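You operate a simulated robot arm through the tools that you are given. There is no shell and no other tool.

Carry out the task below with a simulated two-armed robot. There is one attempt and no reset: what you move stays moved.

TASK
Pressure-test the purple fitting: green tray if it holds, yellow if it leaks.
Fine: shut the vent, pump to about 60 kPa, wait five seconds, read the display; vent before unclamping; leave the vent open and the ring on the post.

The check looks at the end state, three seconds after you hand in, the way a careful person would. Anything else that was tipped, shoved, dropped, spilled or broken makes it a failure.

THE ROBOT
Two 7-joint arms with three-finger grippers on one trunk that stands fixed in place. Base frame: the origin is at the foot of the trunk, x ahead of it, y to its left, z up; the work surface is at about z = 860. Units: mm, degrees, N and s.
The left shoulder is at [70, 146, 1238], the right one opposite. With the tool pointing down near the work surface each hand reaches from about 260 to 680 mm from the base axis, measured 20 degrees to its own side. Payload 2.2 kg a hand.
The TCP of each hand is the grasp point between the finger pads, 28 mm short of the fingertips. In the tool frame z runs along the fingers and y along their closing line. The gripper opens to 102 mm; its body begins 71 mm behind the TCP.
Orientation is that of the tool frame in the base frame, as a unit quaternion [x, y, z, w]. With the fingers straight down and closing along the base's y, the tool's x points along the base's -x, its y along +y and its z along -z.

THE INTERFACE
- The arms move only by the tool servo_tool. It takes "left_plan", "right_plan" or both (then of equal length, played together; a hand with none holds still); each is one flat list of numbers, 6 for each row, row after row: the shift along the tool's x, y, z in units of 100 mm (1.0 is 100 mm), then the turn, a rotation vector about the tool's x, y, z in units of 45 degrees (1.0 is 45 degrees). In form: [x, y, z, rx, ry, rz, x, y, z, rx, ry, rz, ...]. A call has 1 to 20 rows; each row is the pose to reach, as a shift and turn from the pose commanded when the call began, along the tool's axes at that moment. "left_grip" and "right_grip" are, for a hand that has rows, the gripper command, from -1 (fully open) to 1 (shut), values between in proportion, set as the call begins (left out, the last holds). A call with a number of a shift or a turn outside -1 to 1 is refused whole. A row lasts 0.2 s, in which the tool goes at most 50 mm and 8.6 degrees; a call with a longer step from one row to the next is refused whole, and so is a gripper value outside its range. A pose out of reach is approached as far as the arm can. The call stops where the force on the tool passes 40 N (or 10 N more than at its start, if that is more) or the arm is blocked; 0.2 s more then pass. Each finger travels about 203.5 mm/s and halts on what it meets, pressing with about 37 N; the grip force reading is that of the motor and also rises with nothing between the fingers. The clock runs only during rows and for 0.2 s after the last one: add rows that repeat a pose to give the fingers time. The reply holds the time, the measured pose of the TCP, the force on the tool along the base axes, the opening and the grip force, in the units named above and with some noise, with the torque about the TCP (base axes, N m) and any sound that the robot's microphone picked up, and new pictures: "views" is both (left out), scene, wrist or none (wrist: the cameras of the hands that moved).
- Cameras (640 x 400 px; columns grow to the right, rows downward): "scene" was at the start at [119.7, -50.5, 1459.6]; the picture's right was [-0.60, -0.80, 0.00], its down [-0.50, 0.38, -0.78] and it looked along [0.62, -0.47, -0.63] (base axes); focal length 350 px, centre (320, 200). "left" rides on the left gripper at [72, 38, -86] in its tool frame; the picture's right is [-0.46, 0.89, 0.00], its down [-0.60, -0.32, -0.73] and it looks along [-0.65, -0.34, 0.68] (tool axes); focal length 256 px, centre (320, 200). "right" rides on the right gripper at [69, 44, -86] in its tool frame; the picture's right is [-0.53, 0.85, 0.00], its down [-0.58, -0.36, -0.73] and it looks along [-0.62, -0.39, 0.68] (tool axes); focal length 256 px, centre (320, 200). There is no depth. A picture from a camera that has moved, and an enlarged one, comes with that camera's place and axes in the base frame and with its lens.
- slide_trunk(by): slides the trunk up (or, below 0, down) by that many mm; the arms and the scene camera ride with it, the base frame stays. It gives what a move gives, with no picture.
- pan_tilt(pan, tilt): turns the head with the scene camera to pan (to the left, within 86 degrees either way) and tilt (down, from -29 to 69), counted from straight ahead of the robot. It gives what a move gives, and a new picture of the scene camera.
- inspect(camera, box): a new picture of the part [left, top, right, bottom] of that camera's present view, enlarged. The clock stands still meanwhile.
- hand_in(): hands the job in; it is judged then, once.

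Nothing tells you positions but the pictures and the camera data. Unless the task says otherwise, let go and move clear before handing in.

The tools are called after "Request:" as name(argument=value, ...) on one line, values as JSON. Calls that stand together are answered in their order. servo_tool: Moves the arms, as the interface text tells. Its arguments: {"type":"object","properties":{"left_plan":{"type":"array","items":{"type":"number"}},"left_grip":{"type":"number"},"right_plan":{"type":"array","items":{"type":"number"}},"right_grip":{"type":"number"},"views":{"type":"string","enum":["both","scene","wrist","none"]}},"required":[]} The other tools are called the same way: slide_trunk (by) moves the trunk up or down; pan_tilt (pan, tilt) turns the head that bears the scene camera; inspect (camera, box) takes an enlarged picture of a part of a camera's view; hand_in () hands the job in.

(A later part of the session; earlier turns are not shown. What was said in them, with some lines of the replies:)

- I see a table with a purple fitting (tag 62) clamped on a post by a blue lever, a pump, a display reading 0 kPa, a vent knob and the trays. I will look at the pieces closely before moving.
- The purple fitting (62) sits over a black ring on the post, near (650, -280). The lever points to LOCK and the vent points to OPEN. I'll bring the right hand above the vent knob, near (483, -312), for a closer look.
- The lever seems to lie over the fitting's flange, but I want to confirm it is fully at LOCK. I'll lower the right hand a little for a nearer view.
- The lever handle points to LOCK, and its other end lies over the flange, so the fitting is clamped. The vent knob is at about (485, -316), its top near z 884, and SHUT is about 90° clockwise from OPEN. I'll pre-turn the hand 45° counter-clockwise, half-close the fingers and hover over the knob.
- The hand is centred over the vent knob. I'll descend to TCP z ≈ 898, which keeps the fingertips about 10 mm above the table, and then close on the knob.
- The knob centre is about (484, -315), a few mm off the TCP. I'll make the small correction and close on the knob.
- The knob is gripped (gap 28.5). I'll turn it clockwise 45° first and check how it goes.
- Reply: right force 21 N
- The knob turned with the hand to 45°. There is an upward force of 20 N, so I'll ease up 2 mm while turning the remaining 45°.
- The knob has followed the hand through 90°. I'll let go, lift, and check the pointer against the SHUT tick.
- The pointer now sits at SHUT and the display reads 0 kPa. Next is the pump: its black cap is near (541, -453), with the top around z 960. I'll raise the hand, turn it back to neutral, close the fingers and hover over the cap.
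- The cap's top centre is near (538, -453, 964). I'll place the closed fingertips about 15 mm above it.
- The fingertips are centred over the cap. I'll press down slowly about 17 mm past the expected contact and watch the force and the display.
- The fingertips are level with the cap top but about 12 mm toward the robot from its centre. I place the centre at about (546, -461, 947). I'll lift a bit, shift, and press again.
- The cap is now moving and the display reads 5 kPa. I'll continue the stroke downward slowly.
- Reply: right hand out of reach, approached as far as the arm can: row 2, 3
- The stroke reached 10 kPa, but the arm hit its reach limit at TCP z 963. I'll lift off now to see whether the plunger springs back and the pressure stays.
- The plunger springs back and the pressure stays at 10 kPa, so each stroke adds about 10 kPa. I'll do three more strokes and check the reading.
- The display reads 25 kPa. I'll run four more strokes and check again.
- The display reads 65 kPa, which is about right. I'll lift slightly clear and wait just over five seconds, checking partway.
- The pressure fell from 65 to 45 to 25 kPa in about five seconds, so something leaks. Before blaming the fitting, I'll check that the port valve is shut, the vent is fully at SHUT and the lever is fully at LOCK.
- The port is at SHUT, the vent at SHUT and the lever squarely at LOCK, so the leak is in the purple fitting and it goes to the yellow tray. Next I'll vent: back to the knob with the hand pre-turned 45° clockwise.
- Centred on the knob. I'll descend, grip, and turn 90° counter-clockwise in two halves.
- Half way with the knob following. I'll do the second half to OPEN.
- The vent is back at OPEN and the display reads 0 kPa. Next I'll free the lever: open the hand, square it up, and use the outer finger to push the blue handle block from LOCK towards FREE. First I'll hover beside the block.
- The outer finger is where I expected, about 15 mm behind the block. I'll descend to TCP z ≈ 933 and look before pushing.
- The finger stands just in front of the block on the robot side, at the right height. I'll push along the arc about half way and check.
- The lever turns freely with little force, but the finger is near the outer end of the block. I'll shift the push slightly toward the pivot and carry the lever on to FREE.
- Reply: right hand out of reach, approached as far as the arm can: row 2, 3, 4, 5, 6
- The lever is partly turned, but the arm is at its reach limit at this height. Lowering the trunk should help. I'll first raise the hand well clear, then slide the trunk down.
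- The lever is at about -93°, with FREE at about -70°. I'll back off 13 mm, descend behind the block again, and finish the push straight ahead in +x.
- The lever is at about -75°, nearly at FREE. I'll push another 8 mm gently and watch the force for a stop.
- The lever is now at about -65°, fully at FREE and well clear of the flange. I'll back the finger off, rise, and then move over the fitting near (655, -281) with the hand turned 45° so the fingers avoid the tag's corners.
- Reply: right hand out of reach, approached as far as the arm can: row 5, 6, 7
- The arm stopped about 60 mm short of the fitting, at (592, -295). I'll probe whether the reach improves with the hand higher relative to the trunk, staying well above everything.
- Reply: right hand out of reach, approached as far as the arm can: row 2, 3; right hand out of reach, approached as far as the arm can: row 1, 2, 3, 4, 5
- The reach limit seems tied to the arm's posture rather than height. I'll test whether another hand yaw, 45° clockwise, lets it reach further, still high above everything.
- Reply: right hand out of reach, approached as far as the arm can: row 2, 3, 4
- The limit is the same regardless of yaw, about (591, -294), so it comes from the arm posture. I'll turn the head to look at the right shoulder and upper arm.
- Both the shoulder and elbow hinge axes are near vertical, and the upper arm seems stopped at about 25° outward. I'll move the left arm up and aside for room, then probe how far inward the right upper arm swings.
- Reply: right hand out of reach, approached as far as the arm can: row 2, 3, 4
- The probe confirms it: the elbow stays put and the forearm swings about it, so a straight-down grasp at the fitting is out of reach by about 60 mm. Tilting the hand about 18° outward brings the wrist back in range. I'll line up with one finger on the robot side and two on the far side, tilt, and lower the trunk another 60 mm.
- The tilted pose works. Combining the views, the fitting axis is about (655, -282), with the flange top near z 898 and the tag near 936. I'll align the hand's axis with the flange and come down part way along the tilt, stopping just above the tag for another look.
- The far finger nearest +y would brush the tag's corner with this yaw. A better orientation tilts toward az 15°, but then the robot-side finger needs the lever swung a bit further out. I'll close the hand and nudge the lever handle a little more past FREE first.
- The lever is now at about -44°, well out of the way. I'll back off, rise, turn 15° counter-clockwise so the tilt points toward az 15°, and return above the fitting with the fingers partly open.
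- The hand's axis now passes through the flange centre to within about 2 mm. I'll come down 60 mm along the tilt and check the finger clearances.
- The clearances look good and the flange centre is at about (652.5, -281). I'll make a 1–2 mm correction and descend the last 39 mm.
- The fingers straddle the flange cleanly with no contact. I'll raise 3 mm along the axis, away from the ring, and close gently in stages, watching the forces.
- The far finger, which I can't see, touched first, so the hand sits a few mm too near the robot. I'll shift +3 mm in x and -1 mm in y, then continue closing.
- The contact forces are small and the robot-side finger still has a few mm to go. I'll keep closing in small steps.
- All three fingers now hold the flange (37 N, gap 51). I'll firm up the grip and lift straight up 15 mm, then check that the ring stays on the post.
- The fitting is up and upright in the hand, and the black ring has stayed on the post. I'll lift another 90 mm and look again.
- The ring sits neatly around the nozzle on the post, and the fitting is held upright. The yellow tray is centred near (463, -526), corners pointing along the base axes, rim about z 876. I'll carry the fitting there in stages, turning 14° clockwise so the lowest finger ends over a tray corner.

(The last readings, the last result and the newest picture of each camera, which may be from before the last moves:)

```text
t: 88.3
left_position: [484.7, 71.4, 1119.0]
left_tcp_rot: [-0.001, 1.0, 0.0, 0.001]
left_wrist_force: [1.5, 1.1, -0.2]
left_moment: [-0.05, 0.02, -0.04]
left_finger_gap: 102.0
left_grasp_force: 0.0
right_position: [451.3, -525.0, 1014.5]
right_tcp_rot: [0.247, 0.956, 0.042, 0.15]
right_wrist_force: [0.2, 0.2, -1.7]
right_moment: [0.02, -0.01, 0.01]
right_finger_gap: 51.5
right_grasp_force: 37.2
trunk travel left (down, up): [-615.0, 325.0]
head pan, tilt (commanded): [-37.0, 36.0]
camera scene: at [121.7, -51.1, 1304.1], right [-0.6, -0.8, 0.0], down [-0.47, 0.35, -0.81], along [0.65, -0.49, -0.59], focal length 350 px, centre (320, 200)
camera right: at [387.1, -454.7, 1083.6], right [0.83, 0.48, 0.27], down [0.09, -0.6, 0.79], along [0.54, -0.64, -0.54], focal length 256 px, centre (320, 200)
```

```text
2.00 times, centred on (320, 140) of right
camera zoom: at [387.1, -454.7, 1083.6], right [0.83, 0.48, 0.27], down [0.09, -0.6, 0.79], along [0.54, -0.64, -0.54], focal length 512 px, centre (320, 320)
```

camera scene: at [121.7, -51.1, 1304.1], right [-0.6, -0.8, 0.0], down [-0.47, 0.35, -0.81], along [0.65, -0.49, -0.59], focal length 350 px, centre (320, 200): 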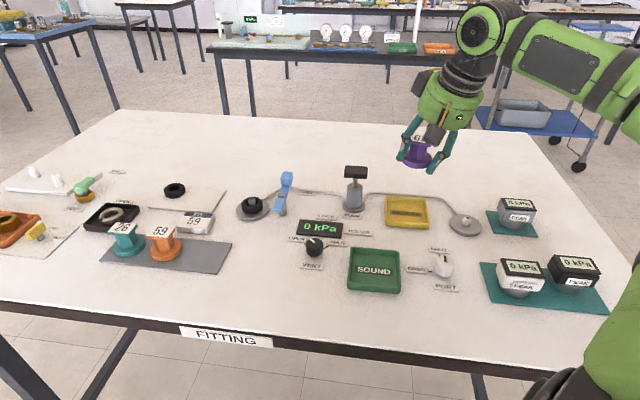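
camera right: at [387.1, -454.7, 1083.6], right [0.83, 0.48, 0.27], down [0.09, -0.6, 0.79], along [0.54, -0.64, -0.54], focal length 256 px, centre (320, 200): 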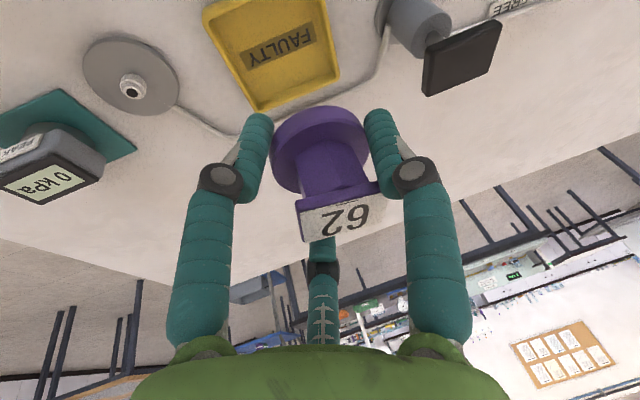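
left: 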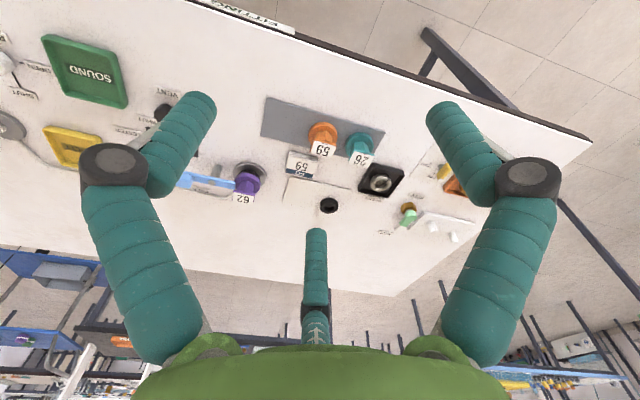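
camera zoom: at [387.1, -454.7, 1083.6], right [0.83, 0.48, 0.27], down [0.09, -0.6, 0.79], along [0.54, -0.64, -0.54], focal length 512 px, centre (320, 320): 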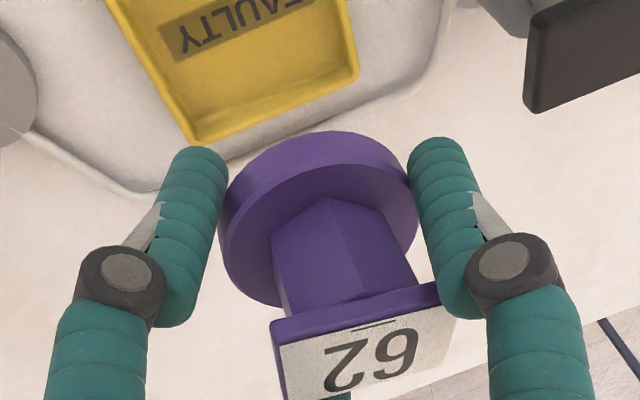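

The fitting hovers centred over the yellow tray. I'll lower it straight down 70 mm and check the finger and rim clearances.

Request:
servo_tool(right_plan=[0.054, -0.031, 0.19, 0, 0, 0, 0.107, -0.061, 0.38, 0, 0, 0, 0.161, -0.092, 0.571, 0, 0, 0, 0.188, -0.107, 0.666, 0, 0, 0, 0.188, -0.107, 0.666, 0, 0, 0], views="both")

Request:
inspect(camera="scene", box=[360, 150, 456, 230])

Request:
inspect(camera="right", box=[160, 40, 480, 240])

```text
t: 89.5
left_position: [484.7, 71.8, 1118.9]
left_tcp_rot: [-0.001, 1.0, 0.0, -0.001]
left_wrist_force: [0.0, 0.6, 1.3]
left_moment: [-0.02, 0.0, 0.02]
left_finger_gap: 102.1
left_grasp_force: 0.0
right_position: [451.1, -525.7, 947.0]
right_tcp_rot: [0.248, 0.956, 0.043, 0.151]
right_wrist_force: [-0.3, -0.1, -1.2]
right_moment: [0.01, 0.01, 0.05]
right_finger_gap: 51.4
right_grasp_force: 37.7
trunk travel left (down, up): [-615.0, 325.0]
head pan, tilt (commanded): [-37.0, 36.0]
camera scene: at [121.1, -51.6, 1304.1], right [-0.6, -0.8, 0.0], down [-0.47, 0.35, -0.81], along [0.65, -0.49, -0.59], focal length 350 px, centre (320, 200)
camera right: at [386.1, -455.2, 1015.2], right [0.83, 0.48, 0.27], down [0.09, -0.6, 0.79], along [0.54, -0.64, -0.54], focal length 256 px, centre (320, 200)
```

scene: 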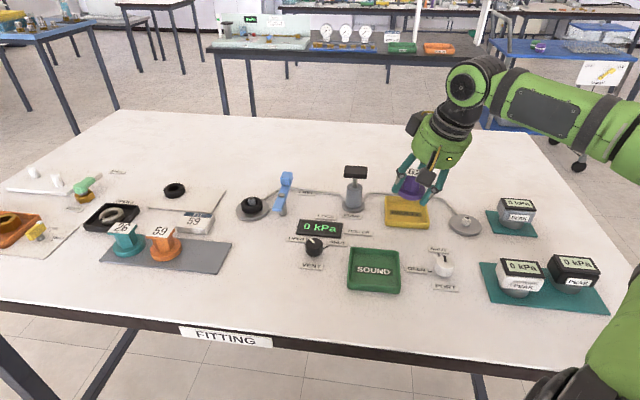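
right: 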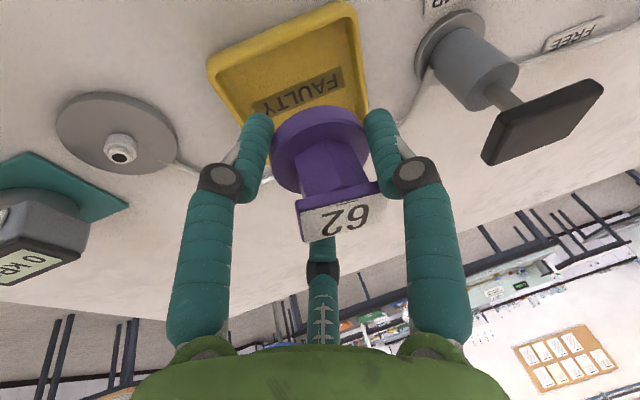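

```text
5.00 times, centred on (408, 190) of scene
camera zoom: at [121.1, -51.6, 1304.1], right [-0.6, -0.8, 0.0], down [-0.47, 0.35, -0.81], along [0.65, -0.49, -0.59], focal length 1749 px, centre (-120, 250)
```

zoom: 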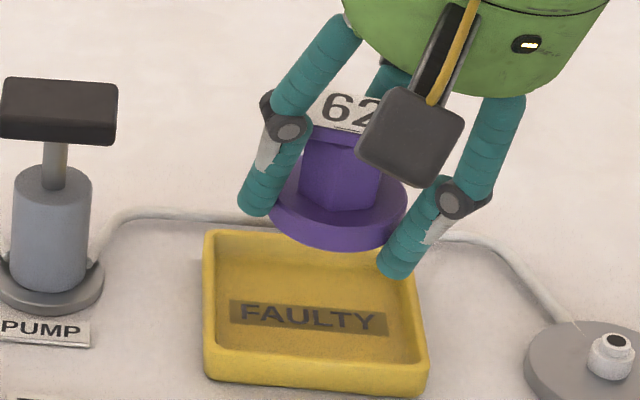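

```text
2.00 times, centred on (320, 140) of right
camera zoom: at [386.1, -455.2, 1015.2], right [0.83, 0.48, 0.27], down [0.09, -0.6, 0.79], along [0.54, -0.64, -0.54], focal length 512 px, centre (320, 320)
```

zoom: 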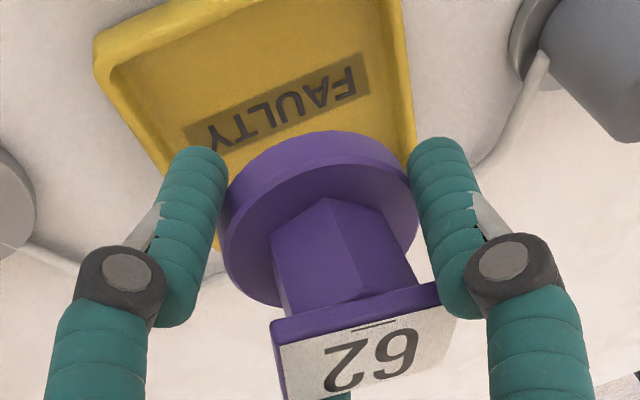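

The flange bottom sits about 26 mm below the TCP and the tray rim is near z 876. I'll shift 9 mm in +x so the low finger clears the tray corner, and lower to TCP z 915 for another look.

Request:
servo_tool(right_plan=[-0.04, 0.03, 0.05, 0, 0, 0, -0.02, 0.01, 0.18, 0, 0, 0, 0.011, -0.003, 0.333, 0, 0, 0, 0.011, -0.003, 0.333, 0, 0, 0], views="both")

Request:
inspect(camera="scene", box=[370, 165, 450, 235])

Request:
inspect(camera="right", box=[160, 40, 480, 240])

```text
t: 90.5
left_position: [484.0, 70.8, 1118.7]
left_tcp_rot: [-0.001, 1.0, 0.0, 0.0]
left_wrist_force: [0.3, -0.5, 0.2]
left_moment: [0.02, 0.01, 0.0]
left_finger_gap: 101.8
left_grasp_force: 0.1
right_position: [458.3, -524.0, 913.8]
right_tcp_rot: [0.247, 0.956, 0.042, 0.151]
right_wrist_force: [-0.1, 0.6, -0.4]
right_moment: [0.04, 0.02, -0.01]
right_finger_gap: 51.4
right_grasp_force: 36.9
trunk travel left (down, up): [-615.0, 325.0]
head pan, tilt (commanded): [-37.0, 36.0]
camera scene: at [121.0, -51.5, 1304.1], right [-0.6, -0.8, 0.0], down [-0.47, 0.35, -0.81], along [0.65, -0.49, -0.59], focal length 350 px, centre (320, 200)
camera right: at [394.8, -453.7, 983.5], right [0.83, 0.48, 0.27], down [0.09, -0.6, 0.79], along [0.55, -0.64, -0.54], focal length 256 px, centre (320, 200)
```

scene: 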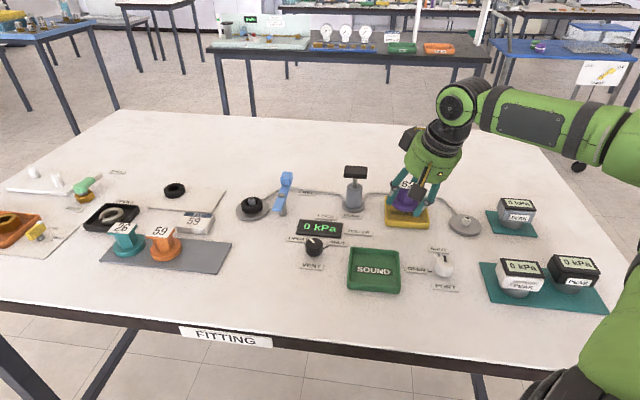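
right: 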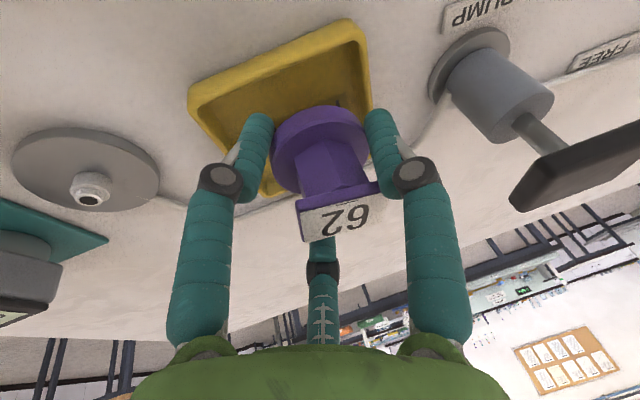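

```text
5.71 times, centred on (410, 200) of scene
camera zoom: at [121.0, -51.5, 1304.1], right [-0.6, -0.8, 0.0], down [-0.47, 0.35, -0.81], along [0.65, -0.49, -0.59], focal length 1999 px, centre (-194, 200)
```

zoom: 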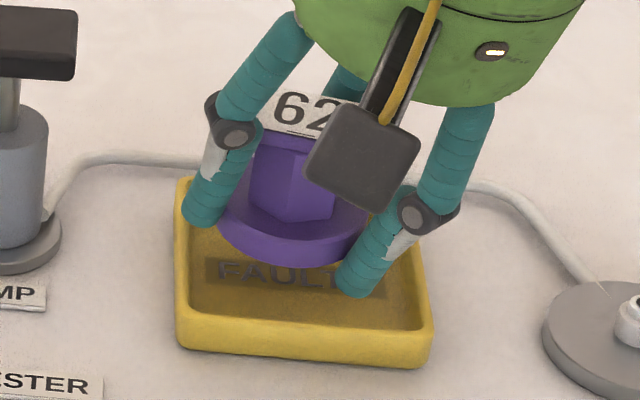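

```text
2.00 times, centred on (320, 140) of right
camera zoom: at [394.8, -453.7, 983.5], right [0.83, 0.48, 0.27], down [0.09, -0.6, 0.79], along [0.55, -0.64, -0.54], focal length 512 px, centre (320, 320)
```

zoom: 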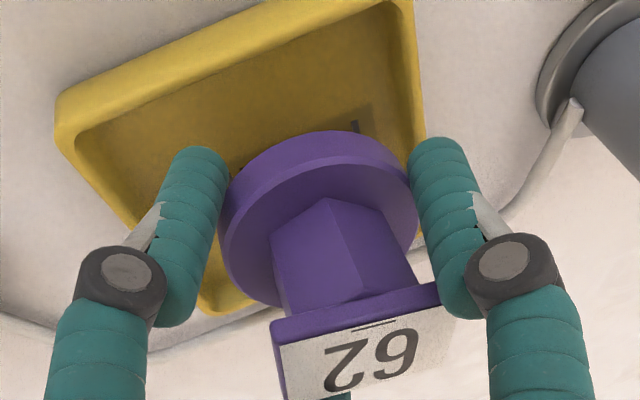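

The fitting is right over the middle of the tray, with the low finger inside the corner and the other two over the walls. I'll lower 8 mm more in small steps and check for rim contact.

Request:
servo_tool(right_plan=[0.008, -0.005, 0.028, 0, 0, 0, 0.016, -0.009, 0.057, 0, 0, 0, 0.021, -0.012, 0.076, 0, 0, 0, 0.021, -0.012, 0.076, 0, 0, 0], views="none")

Request:
inspect(camera="scene", box=[370, 165, 450, 235])

Request:
inspect(camera="right", box=[160, 40, 480, 240])

```text
t: 91.5
left_position: [484.7, 71.5, 1118.3]
left_tcp_rot: [-0.001, 1.0, 0.001, 0.0]
left_wrist_force: [0.2, 0.5, -0.1]
left_moment: [-0.04, 0.01, 0.01]
left_finger_gap: 101.9
left_grasp_force: 0.0
right_position: [459.8, -524.1, 906.2]
right_tcp_rot: [0.247, 0.956, 0.041, 0.15]
right_wrist_force: [0.1, -0.2, -0.7]
right_moment: [0.0, 0.01, 0.04]
right_finger_gap: 51.3
right_grasp_force: 37.0
trunk travel left (down, up): [-615.0, 325.0]
head pan, tilt (commanded): [-37.0, 36.0]
```

```text
5.71 times, centred on (410, 200) of scene
camera zoom: at [121.1, -51.7, 1304.1], right [-0.6, -0.8, 0.0], down [-0.47, 0.35, -0.81], along [0.65, -0.49, -0.59], focal length 1999 px, centre (-194, 200)
```

zoom: 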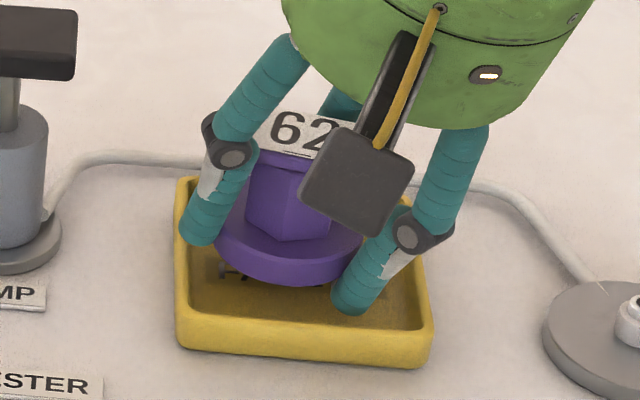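

```text
2.00 times, centred on (320, 140) of right
camera zoom: at [395.2, -454.0, 975.2], right [0.83, 0.48, 0.27], down [0.09, -0.6, 0.79], along [0.54, -0.64, -0.54], focal length 512 px, centre (320, 320)
```

zoom: 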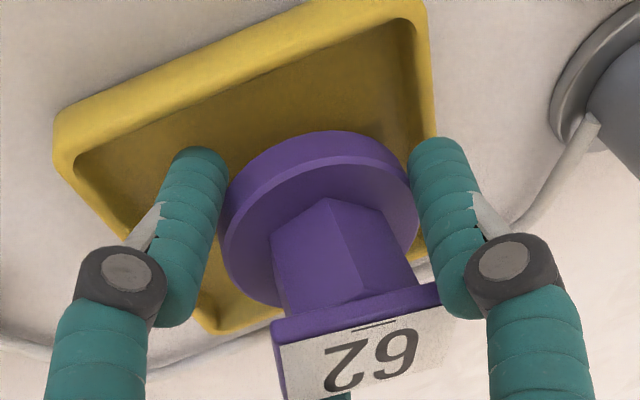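

The flange bottom is about 17 mm above the tray floor, the low finger tip just above the floor, and the other tips just clear of the rim. I'll release with a small opening and let it settle before retracting.

Request:
servo_tool(right_plan=[0, 0, 0, 0, 0, 0, 0, 0, 0, 0, 0, 0], right_grip=-0.2, views="both")

Request:
inspect(camera="scene", box=[370, 165, 450, 235])

Request:
inspect(camera="right", box=[160, 40, 480, 240])

```text
t: 92.1
left_position: [484.3, 71.9, 1118.6]
left_tcp_rot: [-0.001, 1.0, 0.0, 0.0]
left_wrist_force: [-0.1, 0.5, 0.0]
left_moment: [-0.01, -0.01, -0.02]
left_finger_gap: 102.2
left_grasp_force: 0.2
right_position: [458.8, -524.9, 905.4]
right_tcp_rot: [0.247, 0.956, 0.042, 0.151]
right_wrist_force: [0.2, 0.2, -0.2]
right_moment: [-0.02, -0.03, -0.02]
right_finger_gap: 61.3
right_grasp_force: 0.1
trunk travel left (down, up): [-615.0, 325.0]
head pan, tilt (commanded): [-37.0, 36.0]
camera scene: at [121.1, -51.7, 1304.1], right [-0.6, -0.8, 0.0], down [-0.47, 0.35, -0.81], along [0.65, -0.49, -0.59], focal length 350 px, centre (320, 200)
camera right: at [395.3, -454.0, 975.5], right [0.83, 0.48, 0.27], down [0.09, -0.6, 0.79], along [0.54, -0.64, -0.54], focal length 256 px, centre (320, 200)
```

scene: 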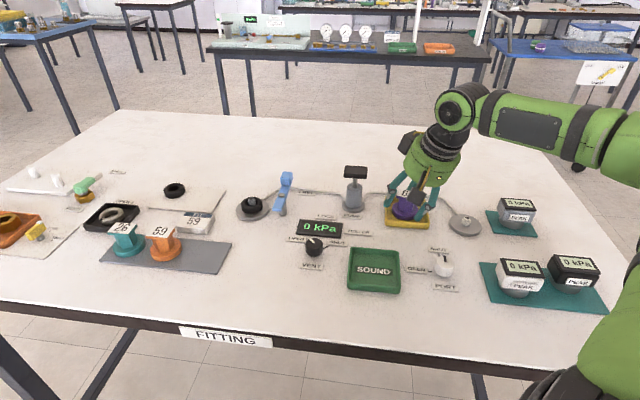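
right: 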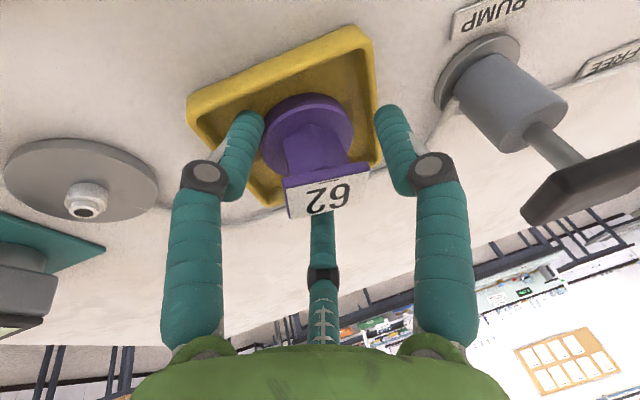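

```text
5.71 times, centred on (410, 200) of scene
camera zoom: at [121.1, -51.7, 1304.1], right [-0.6, -0.8, 0.0], down [-0.47, 0.35, -0.81], along [0.65, -0.49, -0.59], focal length 1999 px, centre (-194, 200)
```

zoom: 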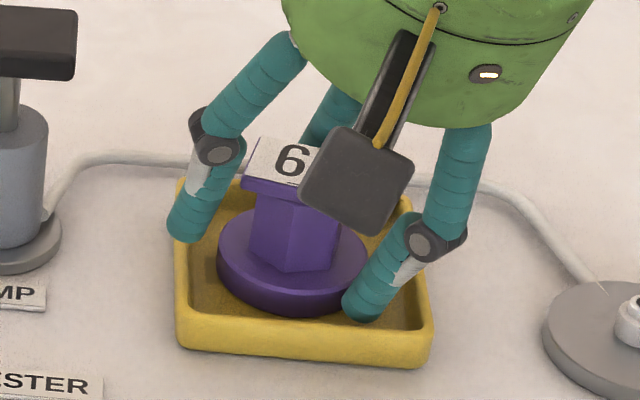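

```text
2.00 times, centred on (320, 140) of right
camera zoom: at [395.3, -454.0, 975.5], right [0.83, 0.48, 0.27], down [0.09, -0.6, 0.79], along [0.54, -0.64, -0.54], focal length 512 px, centre (320, 320)
```

zoom: 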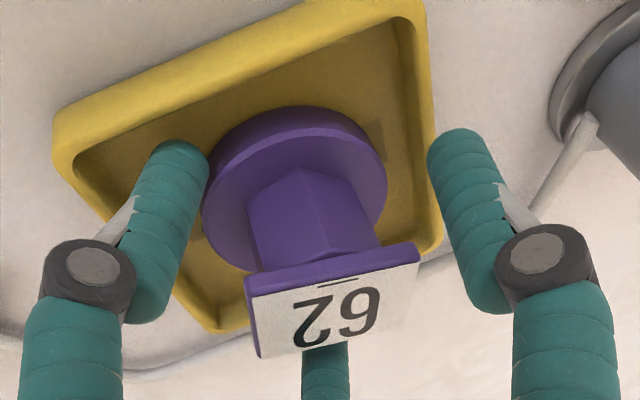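

The fitting stands upright in the yellow tray and the tray hasn't moved. I'll retract along the tool axis so the fingers slide out along their own lines.

Request:
servo_tool(right_plan=[0, 0, -0.08, 0, 0, 0, 0, 0, -0.18, 0, 0, 0, 0, 0, -0.3, 0, 0, 0, 0, 0, -0.5, 0, 0, 0, 0, 0, -0.8, 0, 0, 0, 0, 0, -1.0, 0, 0, 0], views="both")

Request:
inspect(camera="scene", box=[350, 140, 478, 240])

```text
t: 93.5
left_position: [484.1, 72.0, 1119.5]
left_tcp_rot: [-0.001, 1.0, 0.0, -0.001]
left_wrist_force: [-0.1, 0.1, 0.2]
left_moment: [0.0, 0.0, -0.04]
left_finger_gap: 101.9
left_grasp_force: 0.2
right_position: [427.9, -525.8, 1000.8]
right_tcp_rot: [0.247, 0.956, 0.042, 0.151]
right_wrist_force: [0.0, -0.6, -0.1]
right_moment: [0.0, 0.0, -0.02]
right_finger_gap: 61.4
right_grasp_force: 0.0
trunk travel left (down, up): [-615.0, 325.0]
head pan, tilt (commanded): [-37.0, 36.0]
camera scene: at [120.8, -51.3, 1304.1], right [-0.6, -0.8, 0.0], down [-0.47, 0.35, -0.81], along [0.65, -0.49, -0.59], focal length 350 px, centre (320, 200)
camera right: at [364.3, -454.4, 1070.2], right [0.83, 0.48, 0.27], down [0.09, -0.6, 0.79], along [0.54, -0.64, -0.54], focal length 256 px, centre (320, 200)
```

scene: 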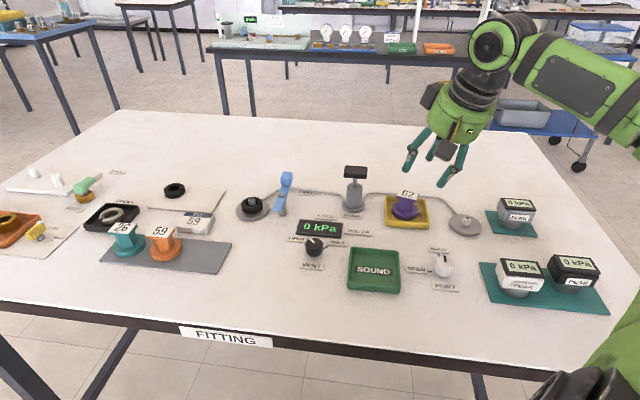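
right: 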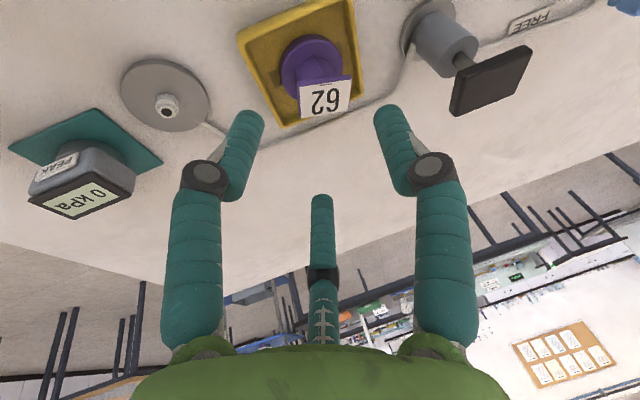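

```text
4.00 times, centred on (414, 190) of scene
camera zoom: at [120.8, -51.3, 1304.1], right [-0.6, -0.8, 0.0], down [-0.47, 0.35, -0.81], along [0.65, -0.49, -0.59], focal length 1400 px, centre (-56, 240)
```

zoom: 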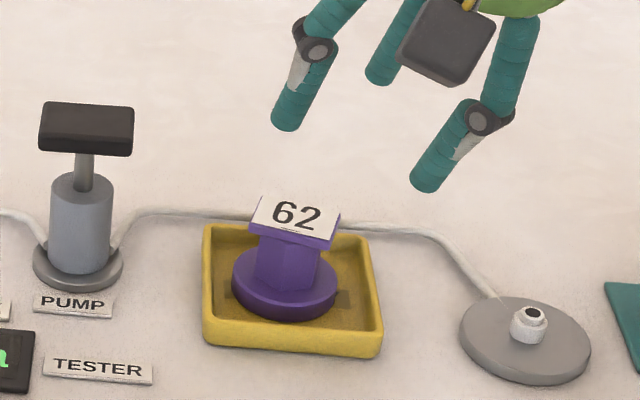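

The fitting stands upright in the FAULTY tray and the hand is clear. I'll check the ring, the vent and the rest of the table before handing in.

Request:
inspect(camera="scene", box=[224, 160, 304, 230])

Request:
inspect(camera="scene", box=[280, 210, 360, 280])

Request:
servo_tool(right_plan=[0, 0, -0.3, 0, 0, 0, 0, 0, -0.6, 0, 0, 0, 0, 0, -0.9, 0, 0, 0], views="scene")

```text
5.71 times, centred on (264, 195) of scene
camera zoom: at [120.8, -51.3, 1304.1], right [-0.6, -0.8, 0.0], down [-0.47, 0.35, -0.81], along [0.65, -0.49, -0.59], focal length 1999 px, centre (640, 229)
```

zoom: 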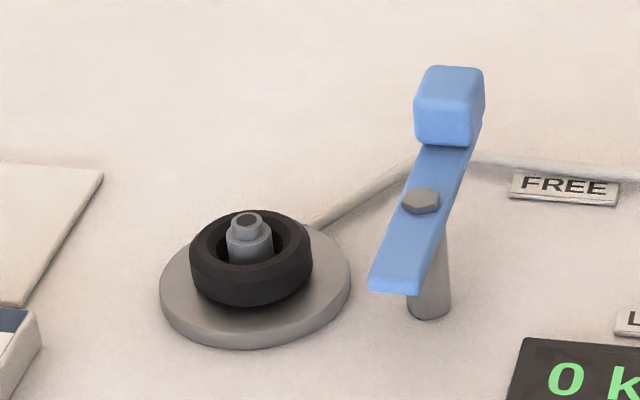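

```text
5.71 times, centred on (320, 245) of scene
camera zoom: at [120.8, -51.3, 1304.1], right [-0.6, -0.8, 0.0], down [-0.47, 0.35, -0.81], along [0.65, -0.49, -0.59], focal length 1999 px, centre (320, -57)
```

zoom: 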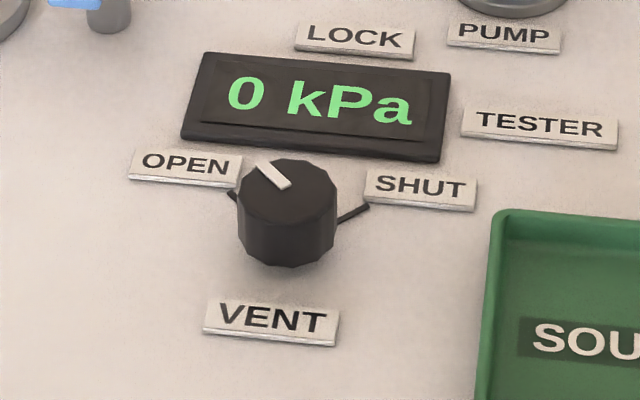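

```text
t: 94.3
left_position: [482.7, 72.1, 1118.6]
left_tcp_rot: [-0.001, 1.0, -0.001, 0.001]
left_wrist_force: [0.8, 0.3, 0.1]
left_moment: [-0.02, -0.02, -0.01]
left_finger_gap: 101.9
left_grasp_force: 0.2
right_position: [400.2, -526.2, 1086.5]
right_tcp_rot: [0.248, 0.956, 0.041, 0.15]
right_wrist_force: [-0.1, 0.5, 0.2]
right_moment: [0.01, 0.03, -0.04]
right_finger_gap: 61.0
right_grasp_force: 0.1
trunk travel left (down, up): [-615.0, 325.0]
head pan, tilt (commanded): [-37.0, 36.0]
camera scene: at [120.6, -51.0, 1304.2], right [-0.6, -0.8, 0.0], down [-0.47, 0.35, -0.81], along [0.65, -0.49, -0.59], focal length 350 px, centre (320, 200)
```

scene: 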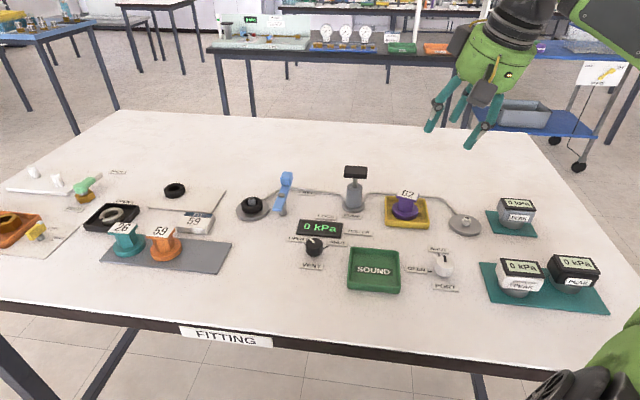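

The fitting leaked: the display fell from 65 to 25 kPa in about five seconds with the vent and port shut and the lever at LOCK. It now stands upright in the yellow FAULTY tray. The vent points to OPEN at 0 kPa, the ring is on the post, nothing else has moved, and both hands are clear. I'm handing in.

Request:
hand_in()

```text
The job is handed in.
```

The purple fitting (62) leaks, so I put it in the yellow FAULTY tray, and the job is handed in.

- **Test:** I shut the vent and pumped to 65 kPa. The display fell to 45 kPa after about 2.6 s and 25 kPa after about 5.4 s. The vent and port were at SHUT and the clamp lever at LOCK throughout, so I put the leak down to the fitting.
- **Removal:** I opened the vent and waited for the display to read 0 kPa before unclamping.
- **End state:** The fitting stands upright in the tray. The vent is open, the ring is on the post, and both hands are clear. I saw nothing else moved or tipped.
- **Lever:** It ended about 25° past the FREE label, because I pushed it further to make room for the fingers.
- **Placement:** I let the fitting go about 17 mm above the tray floor, because the fingers would not fit inside the tray walls. It landed flat.
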